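You operate a simulated robot arm through the tools that you are given. There is no shell and no other tool.

You run a simulated robot arm. Do the job below in one go: nothing can be reset, and whatever is moved stays where it is left.

JOB
Rub the creases out of the yellow hat beside the wooden block with the grey weight.
Fine: wet them with the sponge on the middle bench; sponge and weight go back; leave the other hats alone. Set down upright: weight.

The check looks at the end state, three seconds after you hand in, the way a careful person would. Anything else that was tipped, shoved, dropped, spilled or broken makes it a failure.

ROBOT AND FRAMES
A 7-joint arm with a two-finger parallel gripper, fixed in place. Base frame: the origin is at the foot of the arm, x ahead of it, y to its left, z up; the work surface is at about z = 0.86. Units: m, degrees, N and s.
Its first joint turns from -132.0 to 132.0 degrees. Payload 3.91 kg.
The tool frame sits at the grasp point between the pads (the TCP): z along the fingers, y along the line on which they close. The tips reach 0.03 m beyond it. The gripper opens to 0.11 m. The fingers are 0.02 m wide and 0.01 m thick; the gripper's body (0.048 by 0.112 m) begins 0.055 m behind the TCP.
Orientation is that of the tool frame in the base frame, as a unit quaternion [x, y, z, w]. With the fingers straight down and closing along the base's y, the tool's x points along the base's -x, its y along +y and its z along -z.

CONTROLS
- The arm moves only by the tool play_rows. Its argument "motion" is a list of rows, each a list of 7 numbers: the closure, from 0 (fully open) to 1 (shut), then the shift along the tool's x, y, z in m, then the turn, a rotation vector about the tool's x, y, z in degrees. In form: [[gripper, dx, dy, dz, ax, ay, az], ...]. A call has 1 to 20 rows; each row is the pose to reach, as a shift and turn from the pose commanded when the call began, along the tool's axes at that moment. Rows are played at 5 a second. More than 0.05 m and 8.6 degrees between two rows, or a gripper value outside its range, and nothing of the call is played. Where a pose cannot be reached the arm comes as near as it can. A force on the tool above 40 N (or 10 N above the force at the start of the call, whichever is more), or a blocked arm, ends the call early, and 0.2 s more pass. The fingers move at their own pace (about 0.108 m/s each) and stop on an object; they squeeze with about 28 N. The grip force told is the motor's: it shows also when the fingers shut on nothing. Time passes only in rows, and 0.2 s behind the last, so rows that repeat a pose let the fingers close. It gives the time, the measured TCP pose, the force on the tool (base axes), the opening and the grip force at its end, in the units of the frame above (readings bear some noise), with the torque about the TCP (base axes, N m) and any sound that the robot's microphone picked up, and new pictures: "views" is both (left out), scene, wrist or none.
- Cameras (640 x 400 px; columns grow to the right, rows downward): "scene" is fixed at [0.0509, 0.6498, 1.471]; the picture's right is [-0.37, -0.93, 0.00], its down [-0.59, 0.24, -0.77] and it looks along [0.72, -0.29, -0.63] (base axes); focal length 346 px, centre (320, 200). "wrist" rides on the gripper at [0.072, 0.017, -0.103] in the tool frame; the picture's right is [-0.23, 0.97, 0.00], its down [-0.76, -0.18, -0.62] and it looks along [-0.61, -0.14, 0.78] (tool axes); focal length 222 px, centre (320, 200).
- pixel_to_xyz(camera, pixels): for up to 12 pixels [column, row] of the newest picture of that camera ("zoom" is the newest enlarged one), the place [x, y, z] in the base frame of the surface seen there, good to about 0.003 m. The clock stands still meanwhile.
- zoom(camera, box): a new picture of the part [left, top, right, bottom] of that camera's present view, enlarged. The clock stands still meanwhile.
- finish_job(): hands the job in; it is judged then, once.

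Leave the gripper open and the arm clear of the work at the hand-in unless told otherwise.

The tools are called after "Emit:" as a command line: name --pt "numbers of a row" for each row, then --argument value for the rest, lists and objects as JSON in quotes. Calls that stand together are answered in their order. play_rows: Moves the arm, as the interface text tells. Its arguments: {"type":"object","properties":{"motion":{"type":"array","items":{"type":"array","items":{"type":"number"}}},"views":{"type":"string","enum":["both","scene","wrist","none"]}},"required":["motion"]} The other tools are called the same way: pixel_to_xyz (camera, pixels) gives the place of the surface under pixels of a picture; zoom (camera, box) takes an enlarged picture of a part of a camera's view; finish_job () hands the job in.

At the start:

```text
clock: 0.0
tool_pos: [0.4402, 0.3427, 1.2305]
tool_rot: [0.0, 1.0, 0.0, 0.0]
contact_force: [-0.1, 0.0, -0.2]
moment: [0.01, 0.01, 0.01]
opening: 0.1099
finger_force: 0.1
```

scene: 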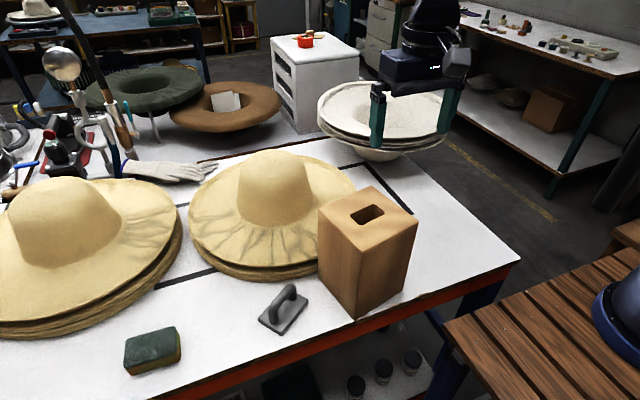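
wrist: 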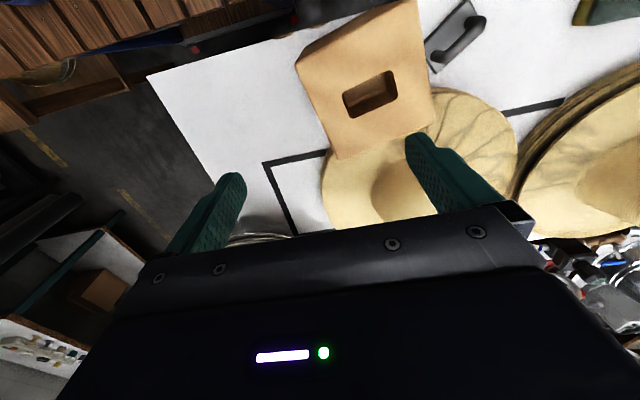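

I see two yellow hats: one at the left (about 80,240) and one beside the wooden block (about 275,210). The sponge is at (152,350) and the grey weight with a handle at (284,308). I'll zoom in and measure first.

Emit:
zoom --camera "scene" --box '[180, 140, 430, 340]'

Emit:
pixel_to_xyz --camera "scene" --pixels '[[152, 340], [284, 308], [290, 290], [275, 170], [275, 235], [210, 235], [230, 250], [310, 250], [367, 210], [340, 185], [205, 350], [360, 300]]'

Emit:
zoom --camera "scene" --box '[100, 260, 340, 400]'

```text
2.00 times, centred on (305, 240) of scene
```

zoom: 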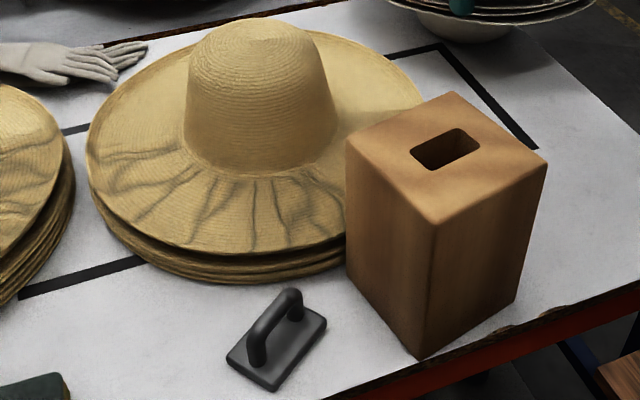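

```text
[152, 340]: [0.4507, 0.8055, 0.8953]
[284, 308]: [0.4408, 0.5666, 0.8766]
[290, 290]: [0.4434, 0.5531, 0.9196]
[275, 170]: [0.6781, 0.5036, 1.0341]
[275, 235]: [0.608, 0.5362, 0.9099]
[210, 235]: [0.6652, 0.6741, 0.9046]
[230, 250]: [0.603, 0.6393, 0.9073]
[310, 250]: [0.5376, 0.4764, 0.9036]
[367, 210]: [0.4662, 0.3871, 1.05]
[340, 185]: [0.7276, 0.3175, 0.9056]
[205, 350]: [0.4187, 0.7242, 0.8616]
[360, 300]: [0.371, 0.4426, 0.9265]
```

```text
2.67 times, centred on (220, 330) of scene
```

zoom: 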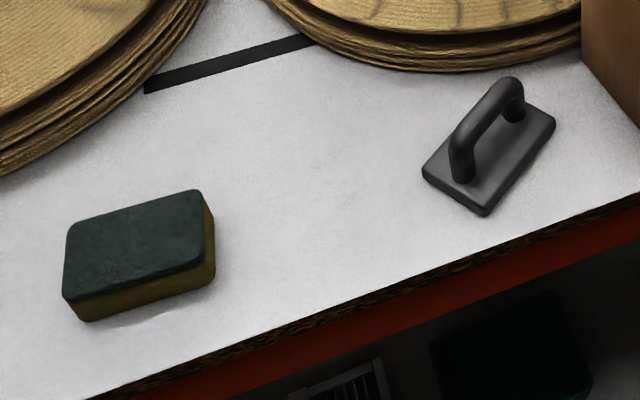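

The sponge, weight and hat can be told apart. Next I measure the sponge and the weight in the newest enlarged picture.

Emit:
pixel_to_xyz --camera "zoom" --pixels '[[75, 228], [195, 194], [205, 245], [72, 290], [85, 316], [210, 275], [428, 172], [484, 208], [550, 122], [462, 135], [508, 82], [485, 108]]'

Emit:
pixel_to_xyz --camera "scene" --pixels '[[190, 215], [200, 180], [225, 165], [265, 264], [300, 262], [235, 257], [350, 178], [245, 215], [270, 227], [300, 220], [320, 200], [275, 152]]'

Emit:
zoom --camera "scene" --box '[180, 190, 340, 290]'

```text
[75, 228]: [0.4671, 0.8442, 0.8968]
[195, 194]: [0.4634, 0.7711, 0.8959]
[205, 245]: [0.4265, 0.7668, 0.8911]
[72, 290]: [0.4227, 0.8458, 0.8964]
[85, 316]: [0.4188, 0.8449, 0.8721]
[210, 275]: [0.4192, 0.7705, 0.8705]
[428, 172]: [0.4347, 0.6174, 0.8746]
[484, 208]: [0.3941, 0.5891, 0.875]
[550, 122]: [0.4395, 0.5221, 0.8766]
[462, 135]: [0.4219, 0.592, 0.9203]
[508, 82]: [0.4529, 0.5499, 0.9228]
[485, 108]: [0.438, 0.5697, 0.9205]
```

```text
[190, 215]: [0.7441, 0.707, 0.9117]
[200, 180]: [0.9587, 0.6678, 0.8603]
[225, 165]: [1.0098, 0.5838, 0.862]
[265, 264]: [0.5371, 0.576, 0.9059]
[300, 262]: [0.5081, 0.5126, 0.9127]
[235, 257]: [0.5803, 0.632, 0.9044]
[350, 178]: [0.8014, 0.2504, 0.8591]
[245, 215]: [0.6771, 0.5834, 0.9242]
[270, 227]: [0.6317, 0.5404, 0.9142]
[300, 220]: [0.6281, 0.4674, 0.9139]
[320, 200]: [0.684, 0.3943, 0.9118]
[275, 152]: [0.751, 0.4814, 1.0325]
```

```text
4.00 times, centred on (260, 240) of scene
```

zoom: 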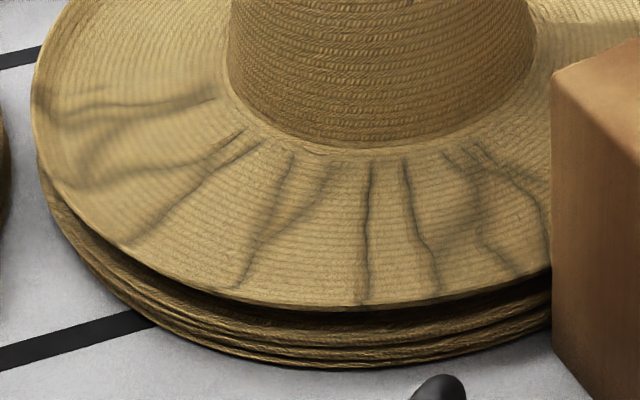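

I estimate the hat centre near (0.72, 0.49), with the crown radius about 0.10 and the brim radius about 0.21. Next I measure the crease ends and the block, and look at the wrist view for creases the block may hide.

Emit:
pixel_to_xyz --camera "zoom" --pixels '[[55, 122], [215, 98], [130, 240], [250, 135], [240, 285], [362, 300], [370, 160], [435, 288], [515, 275], [545, 225], [460, 150], [480, 150]]'

Emit:
pixel_to_xyz --camera "scene" --pixels '[[320, 208], [370, 188], [416, 220], [358, 249], [356, 314], [404, 288], [322, 270], [345, 180], [330, 172], [300, 158]]'

Emit:
zoom --camera "wrist" --box '[300, 60, 560, 240]'

```text
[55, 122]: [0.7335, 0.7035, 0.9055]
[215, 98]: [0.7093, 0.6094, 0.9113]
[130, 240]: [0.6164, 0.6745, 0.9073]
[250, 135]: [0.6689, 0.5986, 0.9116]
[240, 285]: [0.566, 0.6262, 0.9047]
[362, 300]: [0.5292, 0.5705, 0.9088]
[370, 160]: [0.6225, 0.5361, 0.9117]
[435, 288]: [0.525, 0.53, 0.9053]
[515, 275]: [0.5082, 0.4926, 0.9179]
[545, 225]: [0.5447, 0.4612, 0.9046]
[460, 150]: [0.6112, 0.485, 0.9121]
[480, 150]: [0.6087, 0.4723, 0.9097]
```

```text
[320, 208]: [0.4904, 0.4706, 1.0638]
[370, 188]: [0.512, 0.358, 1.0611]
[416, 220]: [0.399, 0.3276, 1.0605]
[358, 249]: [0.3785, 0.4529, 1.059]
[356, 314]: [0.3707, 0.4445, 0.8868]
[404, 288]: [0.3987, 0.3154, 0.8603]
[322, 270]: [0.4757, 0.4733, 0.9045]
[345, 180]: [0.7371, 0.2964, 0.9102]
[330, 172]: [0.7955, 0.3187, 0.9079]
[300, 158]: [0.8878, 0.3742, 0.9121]
```

```text
2.22 times, centred on (430, 150) of wrist
```

zoom: 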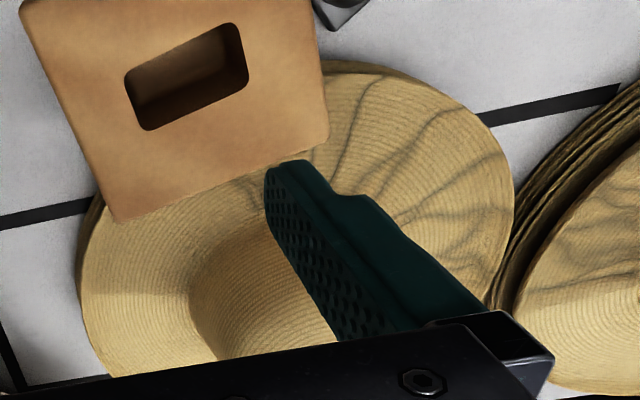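

The creases fan out from about 86° to 190° around the hat centre. I check the rightmost visible crease in the enlarged wrist picture (around 345,120) and the clean area beside it (240,200). I also measure how near the left hat is.

Emit:
pixel_to_xyz --camera "zoom" --pixels '[[345, 130], [370, 85], [240, 200], [340, 165], [300, 155], [430, 110], [500, 155], [505, 210], [120, 225], [330, 75]]'

Emit:
pixel_to_xyz --camera "scene" --pixels '[[178, 222], [176, 208], [170, 195], [175, 250], [150, 285], [70, 190], [70, 225], [205, 170], [130, 185], [270, 155], [245, 180], [305, 180]]'

```text
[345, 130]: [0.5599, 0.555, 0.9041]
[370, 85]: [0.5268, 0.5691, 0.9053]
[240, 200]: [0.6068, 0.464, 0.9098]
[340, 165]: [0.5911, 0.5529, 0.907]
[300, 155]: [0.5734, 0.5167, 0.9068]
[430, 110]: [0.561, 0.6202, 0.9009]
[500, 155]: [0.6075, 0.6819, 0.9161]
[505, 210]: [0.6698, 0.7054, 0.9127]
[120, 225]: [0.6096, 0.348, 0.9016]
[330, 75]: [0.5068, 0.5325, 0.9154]
```

```text
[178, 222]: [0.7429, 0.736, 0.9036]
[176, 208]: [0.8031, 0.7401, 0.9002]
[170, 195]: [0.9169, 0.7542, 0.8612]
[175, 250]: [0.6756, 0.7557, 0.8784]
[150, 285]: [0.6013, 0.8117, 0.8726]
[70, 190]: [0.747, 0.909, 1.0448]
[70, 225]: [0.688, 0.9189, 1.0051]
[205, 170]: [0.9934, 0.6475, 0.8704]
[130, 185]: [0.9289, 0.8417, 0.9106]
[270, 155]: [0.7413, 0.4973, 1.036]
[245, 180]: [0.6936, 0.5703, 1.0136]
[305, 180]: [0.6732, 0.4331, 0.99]
```

The hats are only about 3 cm apart and the block sits about 2 cm off the brim, so I will keep the gripper's wide side tangential with the tool's x facing outward. Now I travel high to above the sponge at (0.444, 0.807), turning 90° so that the fingers close across its short side.

Emit:
play_rows --pt "0 0 0.0387 0.0108 0 0 7.5" --pt "0 -0.001 0.0773 0.0217 0 0 15" --pt "0 -0.001 0.116 0.0325 0 0 22.5" --pt "0 -0.001 0.1547 0.0433 0 0 30" --pt "0 -0.002 0.1933 0.0542 0 0 37.5" --pt "0 -0.002 0.232 0.065 0 0 45" --pt "0 -0.002 0.2707 0.0758 0 0 52.5" --pt "0 -0.003 0.3093 0.0867 0 0 60" --pt "0 -0.003 0.348 0.0975 0 0 67.5" --pt "0 -0.003 0.3867 0.1083 0 0 75" --pt "0 -0.004 0.4253 0.1192 0 0 82.5" --pt "0 -0.004 0.464 0.13 0 0 90" --pt "0 -0.004 0.464 0.13 0 0 90"

```text
clock: 2.8
tool_pos: [0.4441, 0.8082, 1.1017]
tool_rot: [0.707, 0.707, 0.0, 0.0]
contact_force: [0.1, 0.9, 0.3]
moment: [-0.01, 0.0, -0.02]
opening: 0.1099
finger_force: 0.1
```

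scene: 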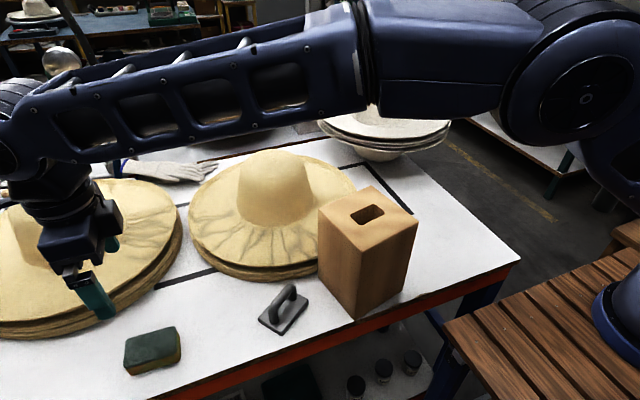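
wrist: 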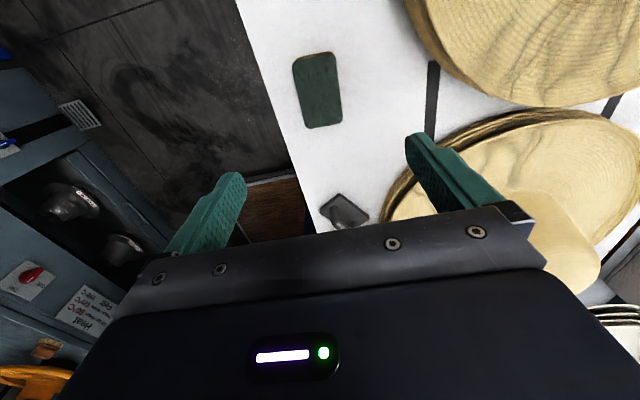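

The sponge shows at (318,90) in the wrist view, right under the gripper. I check its outline from this side before I go down.

Emit:
pixel_to_xyz --camera "wrist" --pixels '[[298, 62], [332, 57], [340, 118], [308, 124], [318, 90], [330, 210], [365, 215], [345, 195]]'

Emit:
zoom --camera "wrist" --box '[260, 30, 400, 240]'

```text
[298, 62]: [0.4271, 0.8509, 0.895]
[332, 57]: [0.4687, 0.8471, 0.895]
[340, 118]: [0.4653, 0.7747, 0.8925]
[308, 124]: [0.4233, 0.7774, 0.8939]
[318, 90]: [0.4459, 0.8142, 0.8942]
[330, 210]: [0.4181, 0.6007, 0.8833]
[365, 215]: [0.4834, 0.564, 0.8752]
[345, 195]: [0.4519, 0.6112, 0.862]
```

```text
1.90 times, centred on (330, 135) of wrist
```

zoom: 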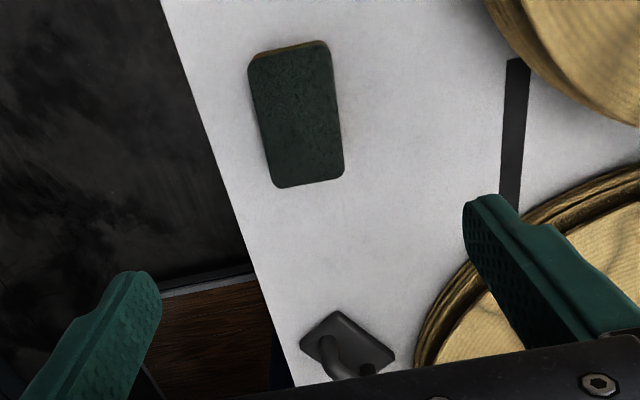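

The sponge centre is (0.446, 0.811) and its top is at 0.895. I go down to TCP z≈0.903 with the tips well above the bench, then close gently to about its width.

Emit:
play_rows --pt "0 0.003 0.002 0.04 0 0 0" --pt "0 0.003 0.002 0.08 0 0 0" --pt "0 0.003 0.002 0.12 0 0 0" --pt "0 0.003 0.002 0.16 0 0 0" --pt "0 0.003 0.002 0.18 0 0 0" --pt "0 0.003 0.002 0.198 0 0 0" --pt "0 0.003 0.002 0.198 0 0 0" --pt "0.3 0.003 0.002 0.198 0 0 0" --pt "0.5 0.003 0.002 0.198 0 0 0" --pt "0.6 0.003 0.002 0.198 0 0 0" --pt "0.65 0.003 0.002 0.198 0 0 0" --pt "0.65 0.003 0.002 0.198 0 0 0"

```text
clock: 5.4
tool_pos: [0.4448, 0.8092, 0.9016]
tool_rot: [0.707, 0.707, 0.001, 0.0]
contact_force: [-0.3, 0.4, -0.1]
moment: [0.0, -0.01, 0.03]
opening: 0.0525
finger_force: 28.3
```

scene: 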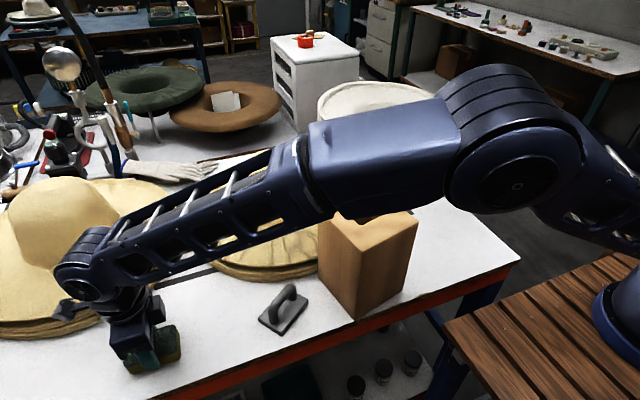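
wrist: 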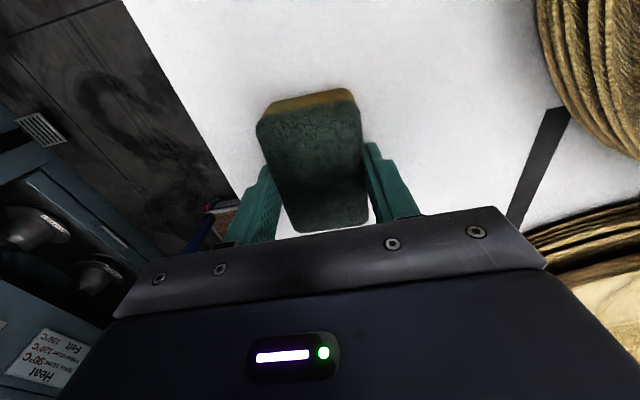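

The sponge is held (opening 0.0525 m). Before I work over the hat I want to know how high the forearm runs, because the block (top 1.06) lies beneath it. I probe the arm's surface at its lower edge.

Emit:
pixel_to_xyz --camera "scene" --pixels '[[120, 295], [200, 268], [260, 240], [325, 205], [385, 215], [470, 205], [115, 235], [300, 145], [130, 340]]'

```text
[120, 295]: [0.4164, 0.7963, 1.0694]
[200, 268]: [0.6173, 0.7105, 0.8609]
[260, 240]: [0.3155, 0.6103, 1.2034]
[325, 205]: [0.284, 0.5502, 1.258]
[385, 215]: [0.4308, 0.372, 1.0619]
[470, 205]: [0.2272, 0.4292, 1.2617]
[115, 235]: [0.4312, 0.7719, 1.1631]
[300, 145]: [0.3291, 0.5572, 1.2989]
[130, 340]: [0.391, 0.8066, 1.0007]
```

The forearm underside stays about 0.3 m above the TCP height at 0.24 m behind it, so it clears the block. I lift the sponge straight up, then carry it over the near side of the hat at z≈1.12, turning so the wrist camera faces outward and clear of the block.

Emit:
play_rows --pt "0.65 0 0 -0.03 0 0 0" --pt "0.65 0 0 -0.07 0 0 0" --pt "0.65 0 0 -0.115 0 0 0" --pt "0.65 0 0 -0.16 0 0 0" --pt "0.65 0 0 -0.2 0 0 0" --pt "0.65 0 0 -0.22 0 0 0" --pt "0.65 -0.035 0.022 -0.22 0 0 -7.5" --pt "0.65 -0.07 0.045 -0.22 0 0 -15" --pt "0.65 -0.105 0.067 -0.22 0 0 -22.5" --pt "0.65 -0.14 0.09 -0.22 0 0 -30" --pt "0.65 -0.175 0.112 -0.22 0 0 -37.5" --pt "0.65 -0.209 0.135 -0.22 0 0 -45" --pt "0.65 -0.209 0.135 -0.22 0 0 -45"

```text
clock: 8.2
tool_pos: [0.581, 0.5996, 1.1223]
tool_rot: [0.382, 0.924, 0.0, 0.0]
contact_force: [-0.3, -0.8, 0.3]
moment: [0.01, -0.04, 0.0]
opening: 0.0527
finger_force: 28.0
```

scene: 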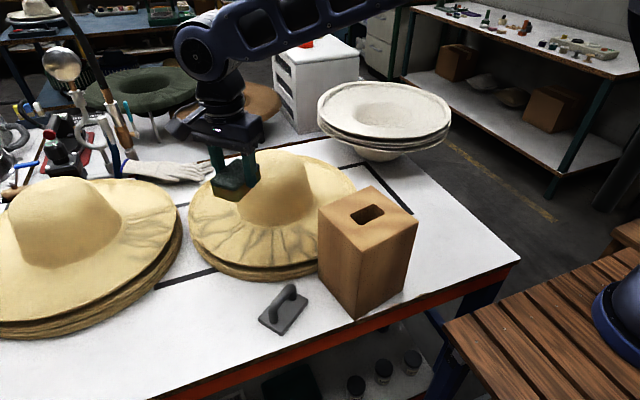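
wrist: 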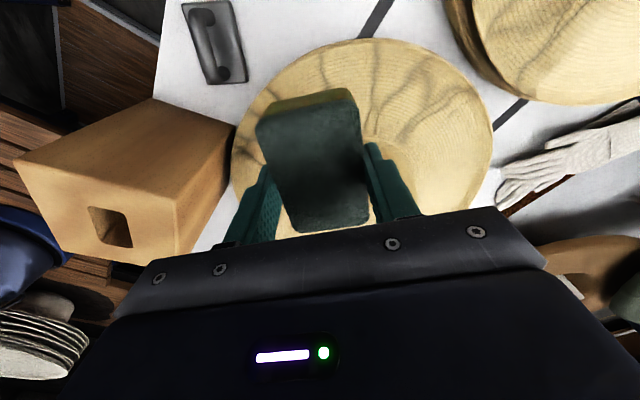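

The wrist view now shows the brim next to the block at (240,150). I zoom there to see how far the creases run on that side.

Emit:
zoom --camera "wrist" --box '[200, 30, 500, 220]'

Emit:
zoom --camera "scene" --box '[180, 110, 360, 290]'

```text
2.11 times, centred on (350, 125) of wrist
```

zoom: 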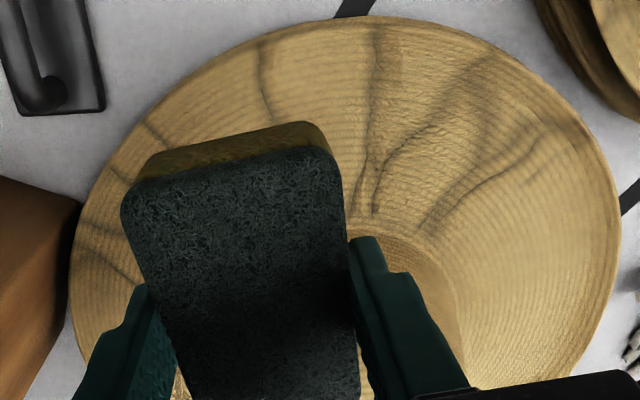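

```text
2.22 times, centred on (270, 200) of scene
```

zoom: 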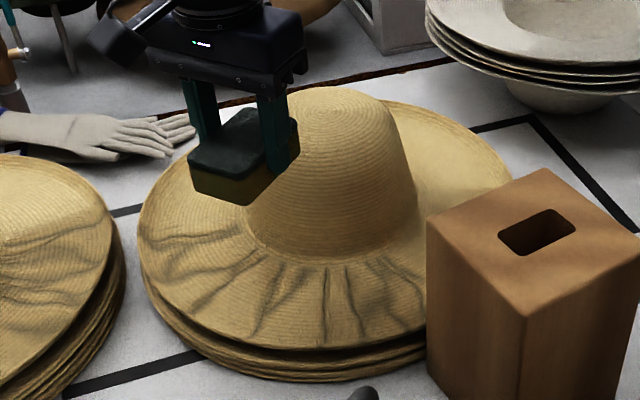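

I see some crease ends near the block side, at wrist pixels about (241,137) and (262,165). I measure them.

Emit:
pixel_to_xyz --camera "wrist" --pixels '[[241, 137], [250, 155], [258, 163], [272, 92], [255, 113], [241, 172], [237, 125], [480, 110], [415, 178], [465, 150], [490, 140], [470, 190]]'

```text
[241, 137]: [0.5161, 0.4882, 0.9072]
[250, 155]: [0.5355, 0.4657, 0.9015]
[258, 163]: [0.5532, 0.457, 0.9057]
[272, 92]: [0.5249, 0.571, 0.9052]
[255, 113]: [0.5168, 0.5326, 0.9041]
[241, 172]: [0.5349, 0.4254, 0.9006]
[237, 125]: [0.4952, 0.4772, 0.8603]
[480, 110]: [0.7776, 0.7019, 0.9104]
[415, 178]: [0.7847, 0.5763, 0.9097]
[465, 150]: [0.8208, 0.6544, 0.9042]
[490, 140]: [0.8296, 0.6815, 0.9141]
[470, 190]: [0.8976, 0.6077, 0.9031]
```

I check the leftmost crease more closely with an enlarged view.

Emit:
zoom --camera "wrist" --box '[360, 40, 520, 220]'

Emit:
pixel_to_xyz --camera "wrist" --pixels '[[466, 94], [455, 105], [430, 118], [405, 133], [425, 75], [470, 95], [445, 60], [420, 105], [480, 95]]'

```text
2.22 times, centred on (440, 130) of wrist
```

zoom: 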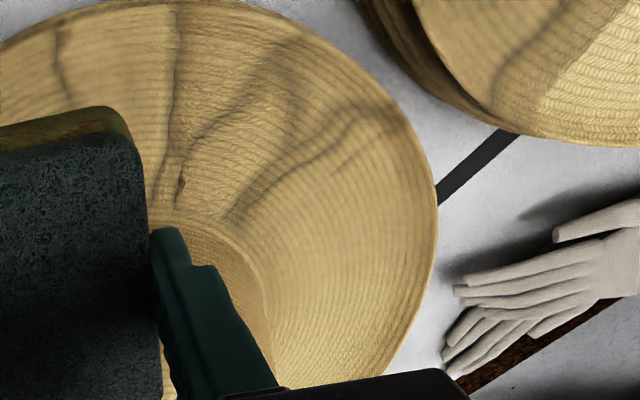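

```text
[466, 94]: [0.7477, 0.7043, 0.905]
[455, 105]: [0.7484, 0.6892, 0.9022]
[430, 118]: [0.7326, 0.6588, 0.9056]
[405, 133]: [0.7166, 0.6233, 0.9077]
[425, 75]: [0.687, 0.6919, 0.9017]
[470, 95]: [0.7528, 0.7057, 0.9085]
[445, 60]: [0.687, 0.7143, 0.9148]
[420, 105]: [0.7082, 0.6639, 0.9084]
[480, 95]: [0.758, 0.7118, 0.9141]
```

The creases run from about θ=81° to 194° around the centre (0.717, 0.497). I start in the open middle at θ=120°, r=0.155, that is (0.640, 0.631). I hover with the sponge's underside about 2 cm over the brim.

Emit:
play_rows --pt "0.65 -0.0096 0.0318 0.02 0 0 7.5" --pt "0.65 -0.0192 0.0636 0.04 0 0 15" --pt "0.65 -0.0192 0.0636 0.08 0 0 15" --pt "0.65 -0.0192 0.0636 0.12 0 0 15" --pt "0.65 -0.0192 0.0636 0.147 0 0 15" --pt "0.65 -0.0192 0.0636 0.147 0 0 15"

```text
clock: 9.6
tool_pos: [0.6405, 0.6328, 0.9747]
tool_rot: [0.5, 0.866, 0.0, 0.0]
contact_force: [0.1, 0.6, 0.0]
moment: [0.02, -0.02, 0.03]
opening: 0.0526
finger_force: 28.3
```

scene: 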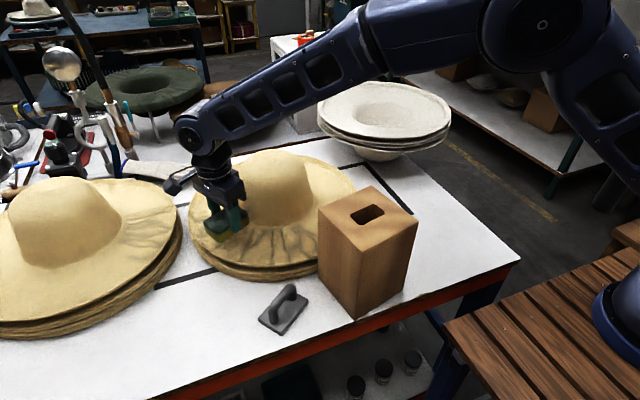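
wrist: 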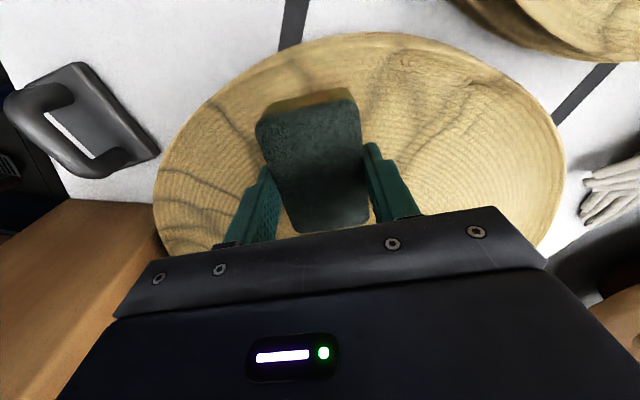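

Hovering well. I lower in small steps and watch the vertical force.

Emit:
play_rows --pt "0.65 0 0 0.01 0 0 0" --pt "0.65 0 0 0.018 0 0 0" --pt "0.65 0 0 0.02 0 0 0" --pt "0.65 0 0 0.022 0 0 0" --views "wrist"

```text
clock: 10.6
tool_pos: [0.6391, 0.633, 0.9529]
tool_rot: [0.5, 0.866, 0.0, 0.0]
contact_force: [-0.3, -0.6, 0.3]
moment: [0.0, 0.02, -0.02]
opening: 0.0527
finger_force: 28.0
```

wrist: 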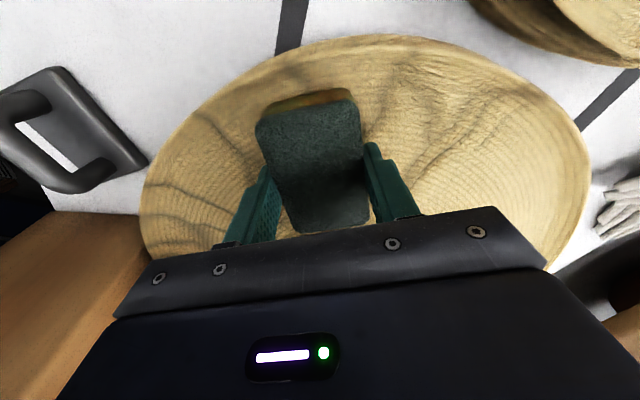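

No contact yet (force ~0). I go down a few more millimetres in 1 mm rows.

Emit:
play_rows --pt "0.65 0 0 0.001 0 0 0" --pt "0.65 0 0 0.002 0 0 0" --pt "0.65 0 0 0.003 0 0 0" --pt "0.65 0 0 0.003 0 0 0" --views "none"

```text
clock: 11.6
tool_pos: [0.6395, 0.6327, 0.9512]
tool_rot: [0.499, 0.867, 0.001, 0.0]
contact_force: [-0.6, 2.0, 13.8]
moment: [-0.59, 0.06, 0.02]
opening: 0.0526
finger_force: 28.1
```

Contact shows as 13.8 N with a moment of -0.59, so the sponge's inner end touches first because the brim rises towards the crown. I lift 3 mm, tilt by 3° to follow the brim, and feel for it again.

Emit:
play_rows --pt "0.65 0 0 -0.003 0 0 0" --pt "0.65 0 0 -0.003 0 -3 0" --pt "0.65 0 0 -0.001 0 -3 0" --pt "0.65 0 0 0.0 0 -3 0" --pt "0.65 0 0 0.0 0 -3 0" --views "none"

```text
clock: 12.8
tool_pos: [0.6385, 0.6324, 0.9499]
tool_rot: [0.499, 0.866, -0.013, 0.022]
contact_force: [0.3, -0.5, 0.2]
moment: [-0.03, 0.02, -0.01]
opening: 0.0526
finger_force: 28.1
```

No contact now at the same height, so the tilt helps. I go down 1 mm at a time.

Emit:
play_rows --pt "0.65 0 0 0.001 0 0 0" --pt "0.65 0 0 0.001 0 0 0" --views "none"

Emit:
play_rows --pt "0.65 0 0 0.001 0 0 0" --pt "0.65 0 0 0.001 0 0 0" --views "none"

```text
clock: 13.4
tool_pos: [0.6402, 0.6327, 0.9498]
tool_rot: [0.498, 0.867, -0.013, 0.023]
contact_force: [-0.4, 0.0, 1.9]
moment: [-0.07, 0.03, 0.01]
opening: 0.0526
finger_force: 28.0
```

```text
clock: 14.0
tool_pos: [0.639, 0.6328, 0.9482]
tool_rot: [0.499, 0.866, -0.013, 0.023]
contact_force: [0.2, 1.4, 8.6]
moment: [-0.4, 0.08, -0.06]
opening: 0.0529
finger_force: 27.8
```

Contact began at about z=0.9495 and now reads 8.6 N, still bearing on the inner end. I try a bit more tilt (5° in total).

Emit:
play_rows --pt "0.65 0 0 -0.003 0 0 0" --pt "0.65 0 0 -0.003 0 -2.5 0" --pt "0.65 0 0 0.0 0 -2.5 0" --pt "0.65 0 0 0.0 0 -2.5 0" --views "none"

Emit:
play_rows --pt "0.65 0 0 0.001 0 0 0" --pt "0.65 0 0 0.001 0 0 0" --views "both"

```text
clock: 15.0
tool_pos: [0.6387, 0.631, 0.9478]
tool_rot: [0.499, 0.865, -0.024, 0.042]
contact_force: [-0.7, -0.2, 0.1]
moment: [0.02, 0.01, 0.03]
opening: 0.0527
finger_force: 28.1
```

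```text
clock: 15.6
tool_pos: [0.6397, 0.6318, 0.9464]
tool_rot: [0.499, 0.865, -0.024, 0.042]
contact_force: [0.9, 0.1, 4.3]
moment: [-0.24, 0.04, -0.05]
opening: 0.0527
finger_force: 28.3
```

scene: 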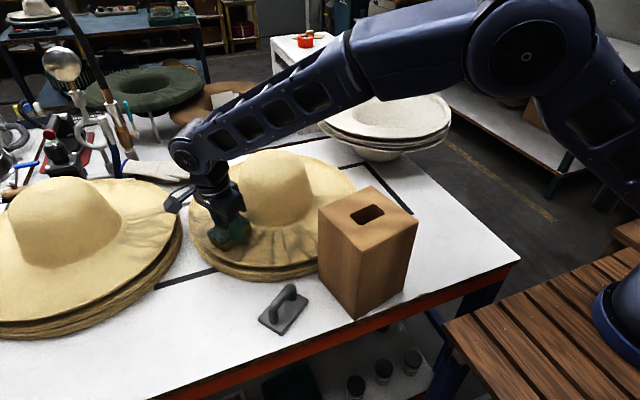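
wrist: 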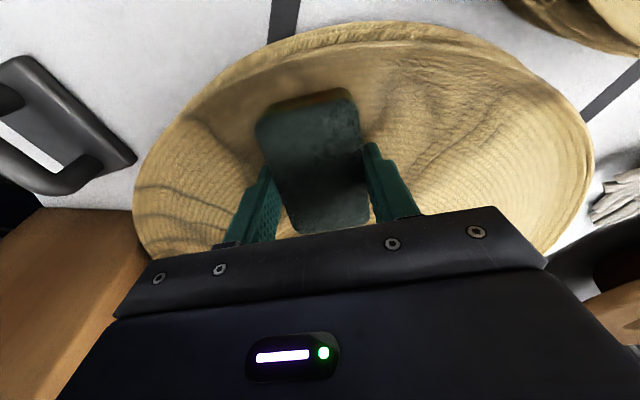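

Gentle contact at 4.3 N. I zoom in to see whether the brim is changing where the sponge touches.

Emit:
zoom --camera "wrist" --box '[130, 10, 600, 260]'

Emit:
zoom --camera "scene" --box '[180, 180, 340, 290]'

```text
1.36 times, centred on (365, 135) of wrist
```

zoom: 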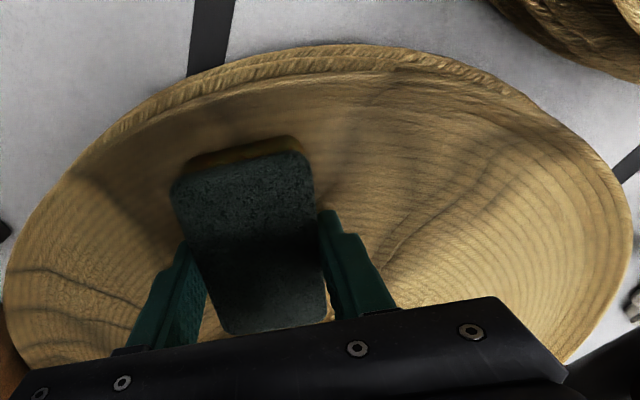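

```text
3.64 times, centred on (260, 235) of scene
```

zoom: 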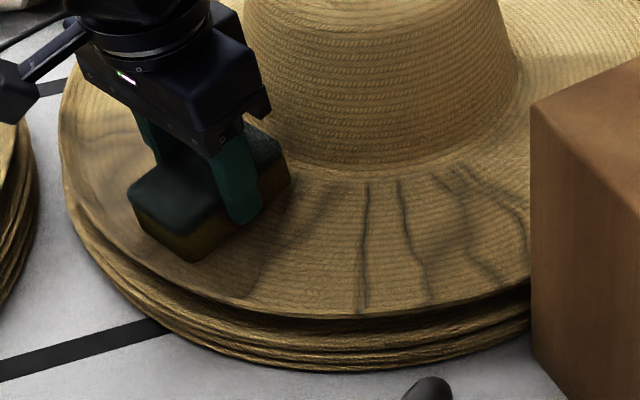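

The brim is darkening with damp around the sponge, so the sponge is wet and works. I sweep along the arc at this light pressure towards the left creases, starting with a short 18° stretch to see how the force behaves.

Emit:
play_rows --pt "0.65 -0.0008 0.0162 0.0001 0.57 0 5.97" --pt "0.65 -0.0034 0.0322 0.0003 1.15 0 11.94" --pt "0.65 -0.0076 0.0479 0.0007 1.72 0 17.92" --pt "0.65 -0.0076 0.0479 0.0007 1.72 0 17.92" --views "both"

```text
clock: 16.6
tool_pos: [0.6863, 0.6471, 0.9464]
tool_rot: [0.628, 0.777, -0.029, 0.037]
contact_force: [-1.5, 1.2, 5.1]
moment: [-0.06, -0.1, 0.01]
opening: 0.0527
finger_force: 28.1
```

scene: 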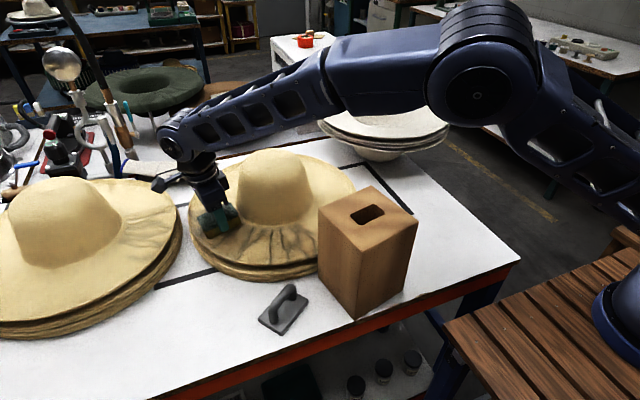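
wrist: 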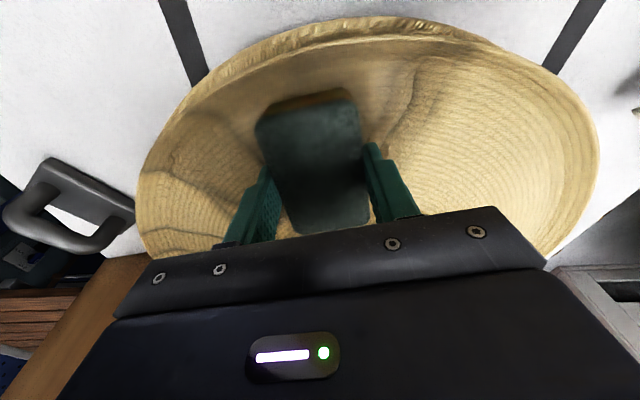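

The force holds at about 5 N with nearly no moment, so the contact is flat. I go on to θ≈81°.

Emit:
play_rows --pt "0.65 -0.0008 0.0162 0.0001 0.57 0 5.97" --pt "0.65 -0.0034 0.0322 0.0003 1.15 0 11.94" --pt "0.65 -0.0076 0.0479 0.0007 1.72 0 17.92" --pt "0.65 -0.0103 0.0556 0.001 2.01 0 20.9" --pt "0.65 -0.0103 0.0556 0.001 2.01 0 20.9" --views "both"

```text
clock: 17.8
tool_pos: [0.7407, 0.6499, 0.9484]
tool_rot: [0.76, 0.649, -0.036, 0.031]
contact_force: [-1.2, 2.3, 5.5]
moment: [-0.16, 0.01, -0.04]
opening: 0.0525
finger_force: 27.8
```

scene: 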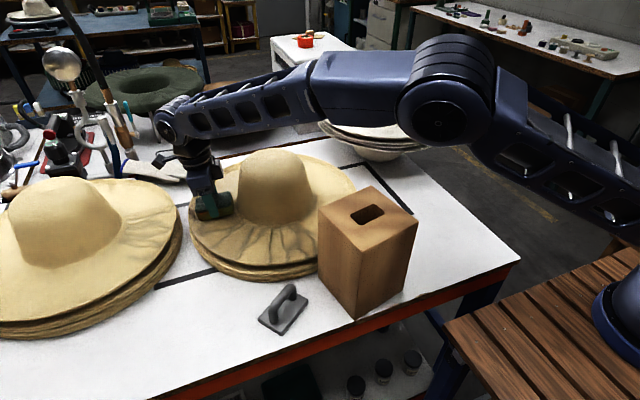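
wrist: 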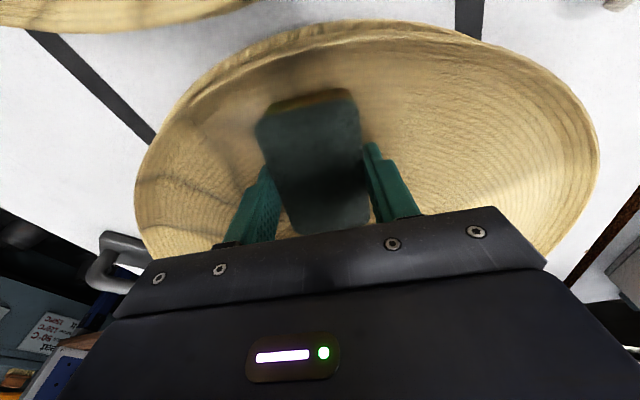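

The sponge reached the leftmost crease with a steady 5.5 N. I wipe back to θ=120° at a slightly larger radius (0.163) to cover the outer brim.

Emit:
play_rows --pt "0.65 0.007 -0.0185 -0.0005 -0.62 0 -6.47" --pt "0.65 0.0038 -0.0367 -0.0001 -1.25 0 -12.94" --pt "0.65 -0.0013 -0.0544 0.0003 -1.87 0 -19.41" --pt "0.65 -0.0085 -0.0715 0.001 -2.49 0 -25.88" --pt "0.65 -0.0174 -0.0876 0.0019 -3.11 0 -32.35" --pt "0.65 -0.0282 -0.1026 0.0029 -3.74 0 -38.82" --pt "0.65 -0.0282 -0.1026 0.0029 -3.74 0 -38.82" --views "both"

```text
clock: 19.4
tool_pos: [0.6359, 0.6371, 0.945]
tool_rot: [0.498, 0.866, -0.024, 0.042]
contact_force: [-0.2, 0.2, 0.5]
moment: [-0.02, 0.0, -0.03]
opening: 0.0526
finger_force: 27.8
```

scene: 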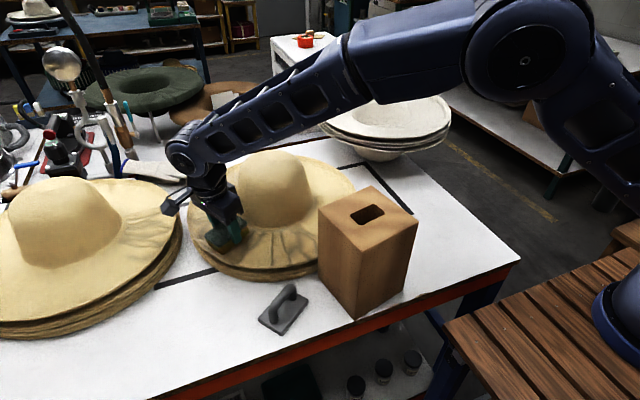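
wrist: 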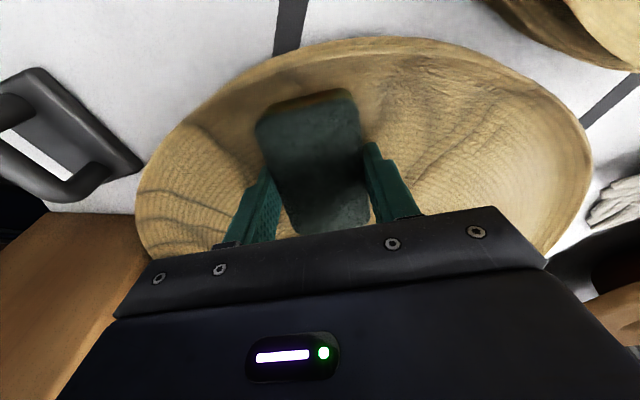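

At the larger radius the sponge barely touches here (0.5 N). I move back in to r=0.155 and sweep on to θ=150°.

Emit:
play_rows --pt "0.65 -0.0088 -0.0162 0.0011 -0.57 0 -5.97" --pt "0.65 -0.0114 -0.0322 0.0014 -1.15 0 -11.94" --pt "0.65 -0.0155 -0.0479 0.0018 -1.72 0 -17.92" --pt "0.65 -0.0213 -0.063 0.0024 -2.3 0 -23.89" --pt "0.65 -0.0287 -0.0775 0.0031 -2.87 0 -29.86" --pt "0.65 -0.0287 -0.0775 0.0031 -2.87 0 -29.86" --views "both"

```text
clock: 20.8
tool_pos: [0.5826, 0.5752, 0.9457]
tool_rot: [0.257, 0.965, -0.013, 0.046]
contact_force: [0.3, -0.6, 2.4]
moment: [-0.07, -0.13, -0.01]
opening: 0.0526
finger_force: 27.9
```

scene: 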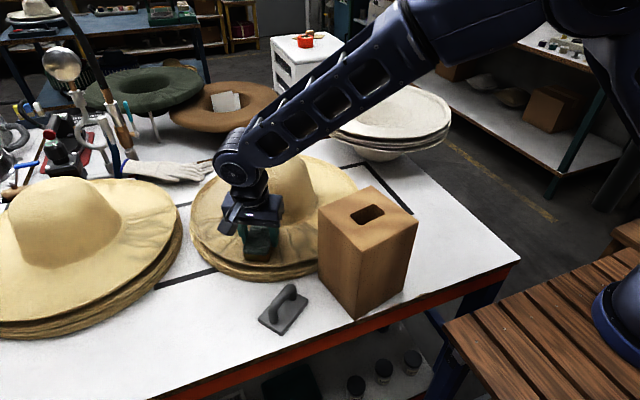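
wrist: 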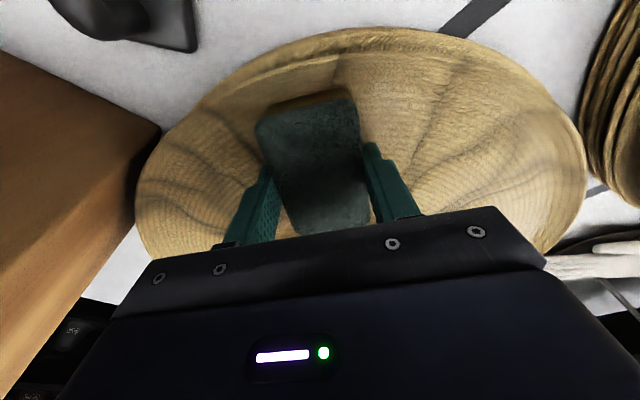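

Contact is light (2.4 N), so I press 0.4 mm more. Next comes θ=150→188° beside the block. I keep the yaw at 150° so that the gripper body and camera clear the block, and roll slightly to follow the brim slope. First I go part way.

Emit:
play_rows --pt "0.65 0.0005 -0.0219 0.0005 -0.7 0.06 0" --pt "0.65 -0.0041 -0.0433 0.0009 -1.5 0.2 0" --pt "0.65 -0.0115 -0.0639 0.0016 -2.2 0.5 0" --pt "0.65 -0.0115 -0.0639 0.0016 -2.2 0.5 0" --views "both"

```text
clock: 21.8
tool_pos: [0.5603, 0.5146, 0.9482]
tool_rot: [0.257, 0.965, 0.007, 0.047]
contact_force: [0.8, 0.3, 0.6]
moment: [0.01, 0.0, 0.0]
opening: 0.0528
finger_force: 28.2
```

scene: 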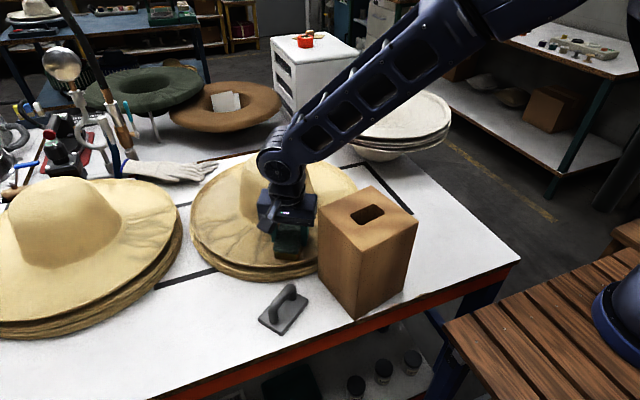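
wrist: 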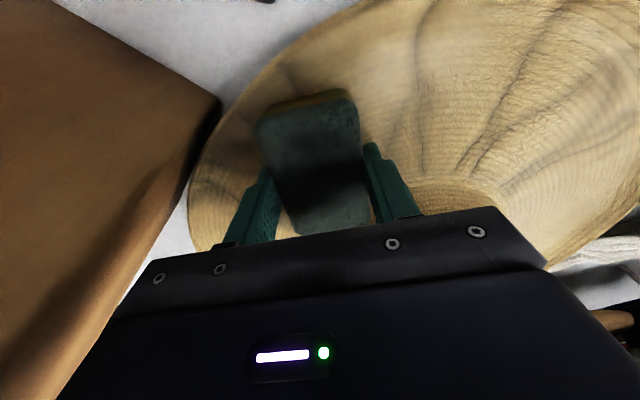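

The sponge has lost contact here (0.6 N). I lower by 1–2 mm to restore it.

Emit:
play_rows --pt "0.65 0 0 0.001 0 0 0" --pt "0.65 0 0 0.001 0 0 0" --views "none"

Emit:
play_rows --pt "0.65 0 0 0.0007 0 0 0" --pt "0.65 0 0 0.0007 0 0 0" --views "none"

```text
clock: 22.4
tool_pos: [0.5622, 0.5144, 0.9462]
tool_rot: [0.257, 0.965, 0.007, 0.047]
contact_force: [-0.2, -0.4, 0.1]
moment: [-0.01, 0.0, 0.0]
opening: 0.0525
finger_force: 28.0
```

```text
clock: 23.0
tool_pos: [0.5614, 0.5137, 0.9457]
tool_rot: [0.256, 0.965, 0.007, 0.047]
contact_force: [-0.9, 0.0, 4.5]
moment: [0.21, 0.05, 0.03]
opening: 0.0524
finger_force: 27.9
```

Contact is back at 4.5 N. I continue beside the block to θ≈188°.

Emit:
play_rows --pt "0.65 -0.005 -0.01 0.0001 -0.4 0.8 0" --pt "0.65 -0.0103 -0.0193 0.0002 -0.7 1.2 0" --pt "0.65 -0.0197 -0.0328 0.0005 -1.2 1.5 0" --pt "0.65 -0.0197 -0.0328 0.0005 -1.2 1.5 0" --views "both"

```text
clock: 24.0
tool_pos: [0.5618, 0.4767, 0.9441]
tool_rot: [0.257, 0.966, 0.022, 0.037]
contact_force: [1.7, 0.3, 9.9]
moment: [0.17, -0.31, 0.03]
opening: 0.0528
finger_force: 27.8
```

scene: 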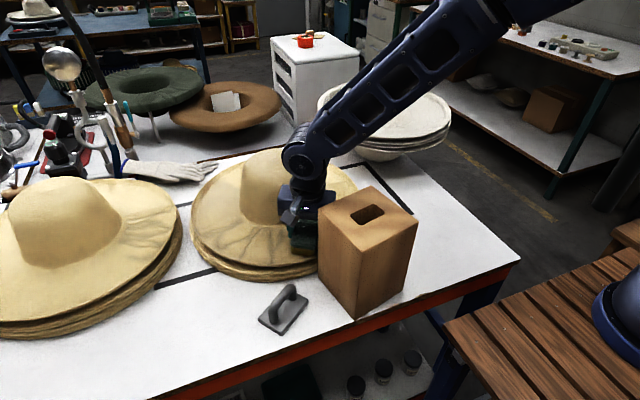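
wrist: 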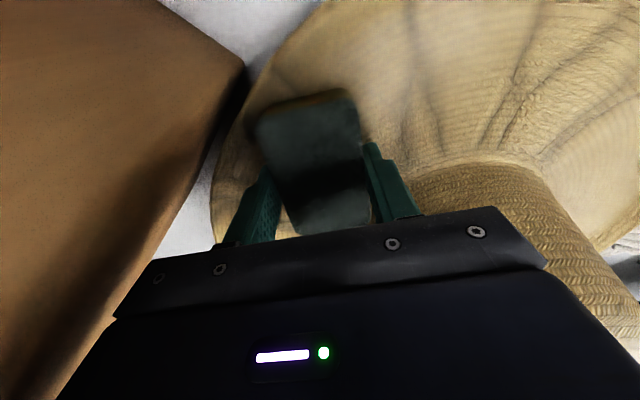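

Contact is good here, 9.9 N. I lift straight up now and look at how damp the brim is.

Emit:
play_rows --pt "0.65 -0.0014 0.0012 -0.02 0 0 0" --pt "0.65 -0.0035 0.003 -0.05 0 0 0" --pt "0.65 -0.0063 0.0053 -0.09 0 0 0" --pt "0.65 -0.0091 0.0077 -0.13 0 0 0" --pt "0.65 0.03 0.0077 -0.165 3.4 2 0" --pt "0.65 0.05 0.05 -0.18 3.4 3.7 0" --pt "0.65 0.05 0.09 -0.18 3.4 3.7 0" --pt "0.65 0.05 0.12 -0.18 3.4 3.7 0" --pt "0.65 0.05 0.12 -0.18 3.4 3.7 0" --views "both"

Emit:
zoom --camera "scene" --box '[180, 140, 340, 290]'

Emit:
zoom --camera "wrist" --box '[160, 20, 520, 230]'

```text
refused: row 5 steps farther than a row can; nothing moved
```

```text
2.67 times, centred on (260, 215) of scene
```

zoom: 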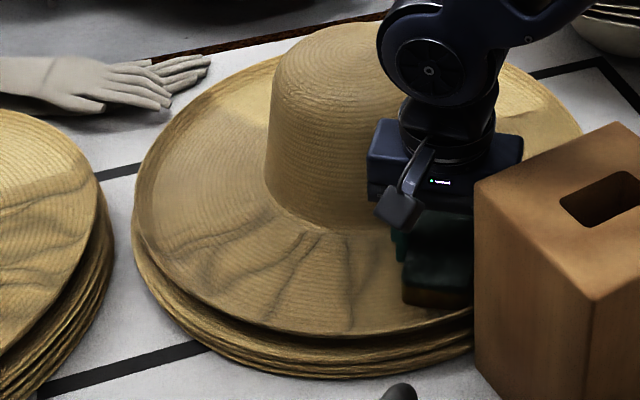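

```text
1.78 times, centred on (340, 125) of wrist
```

zoom: 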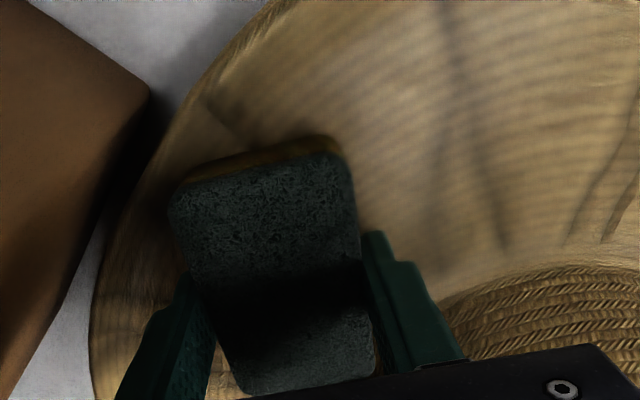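

The whole creased front looks darker and damp. The move was refused because one row was too long, so I lift again with smaller steps.

Emit:
play_rows --pt "0.65 -0.0014 0.0012 -0.02 0 0 0" --pt "0.65 -0.0035 0.003 -0.05 0 0 0" --pt "0.65 -0.0063 0.0053 -0.09 0 0 0" --pt "0.65 -0.0091 0.0077 -0.13 0 0 0" --pt "0.65 -0.011 0.009 -0.165 3.4 3.7 0" --pt "0.65 0.02 0.03 -0.175 3.4 3.7 0" --pt "0.65 0.05 0.06 -0.18 3.4 3.7 0" --pt "0.65 0.09 0.07 -0.18 3.4 3.7 0" --pt "0.65 0.1 0.07 -0.18 3.4 3.7 0" --pt "0.65 0.1 0.07 -0.18 3.4 3.7 0" --views "both"

Emit:
zoom --camera "scene" --box '[180, 140, 340, 290]'

Emit:
zoom --camera "wrist" --box '[160, 20, 520, 230]'

```text
clock: 26.2
tool_pos: [0.4954, 0.5816, 1.1217]
tool_rot: [0.258, 0.966, 0.0, -0.002]
contact_force: [0.1, -0.1, 0.3]
moment: [0.0, 0.0, 0.01]
opening: 0.0527
finger_force: 28.1
```

scene: 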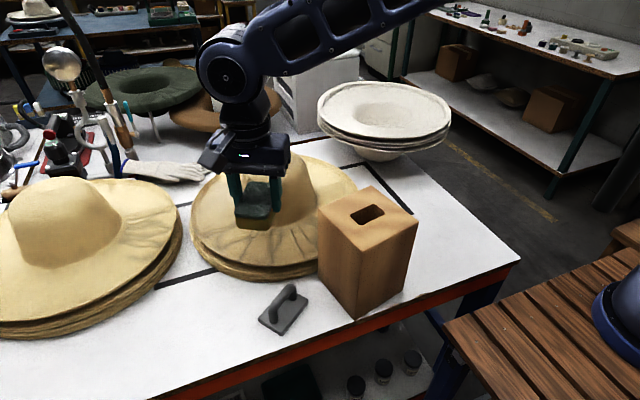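
wrist: 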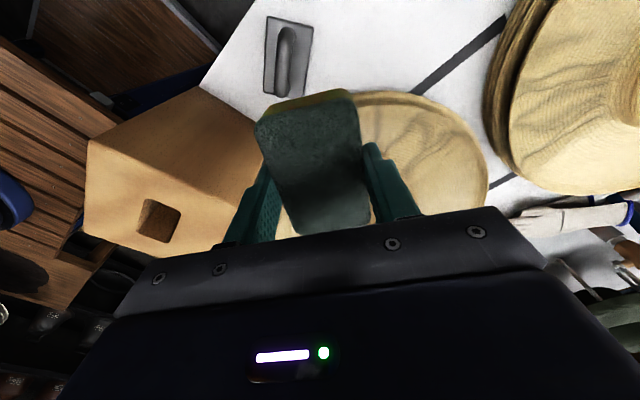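

```text
2.67 times, centred on (260, 215) of scene
```

zoom: 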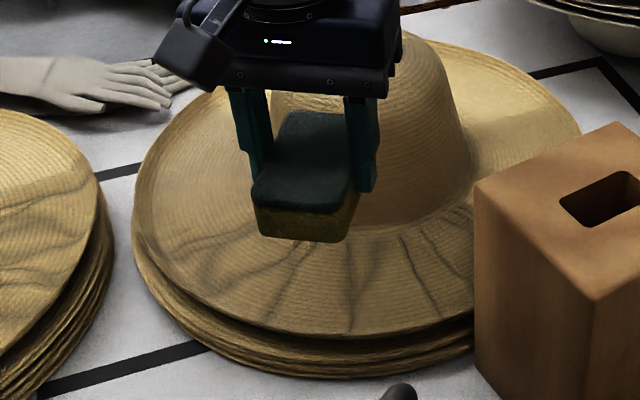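

```text
1.78 times, centred on (340, 125) of wrist
```

zoom: 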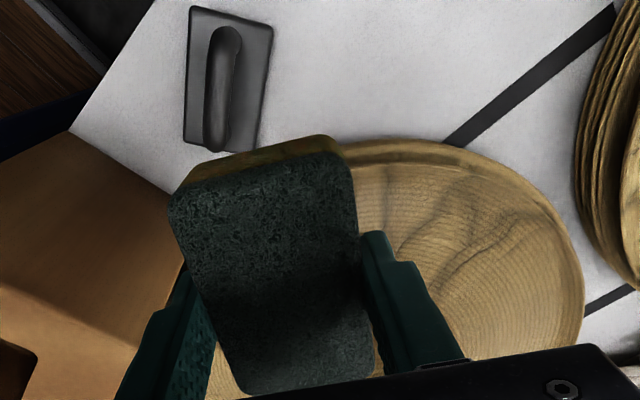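

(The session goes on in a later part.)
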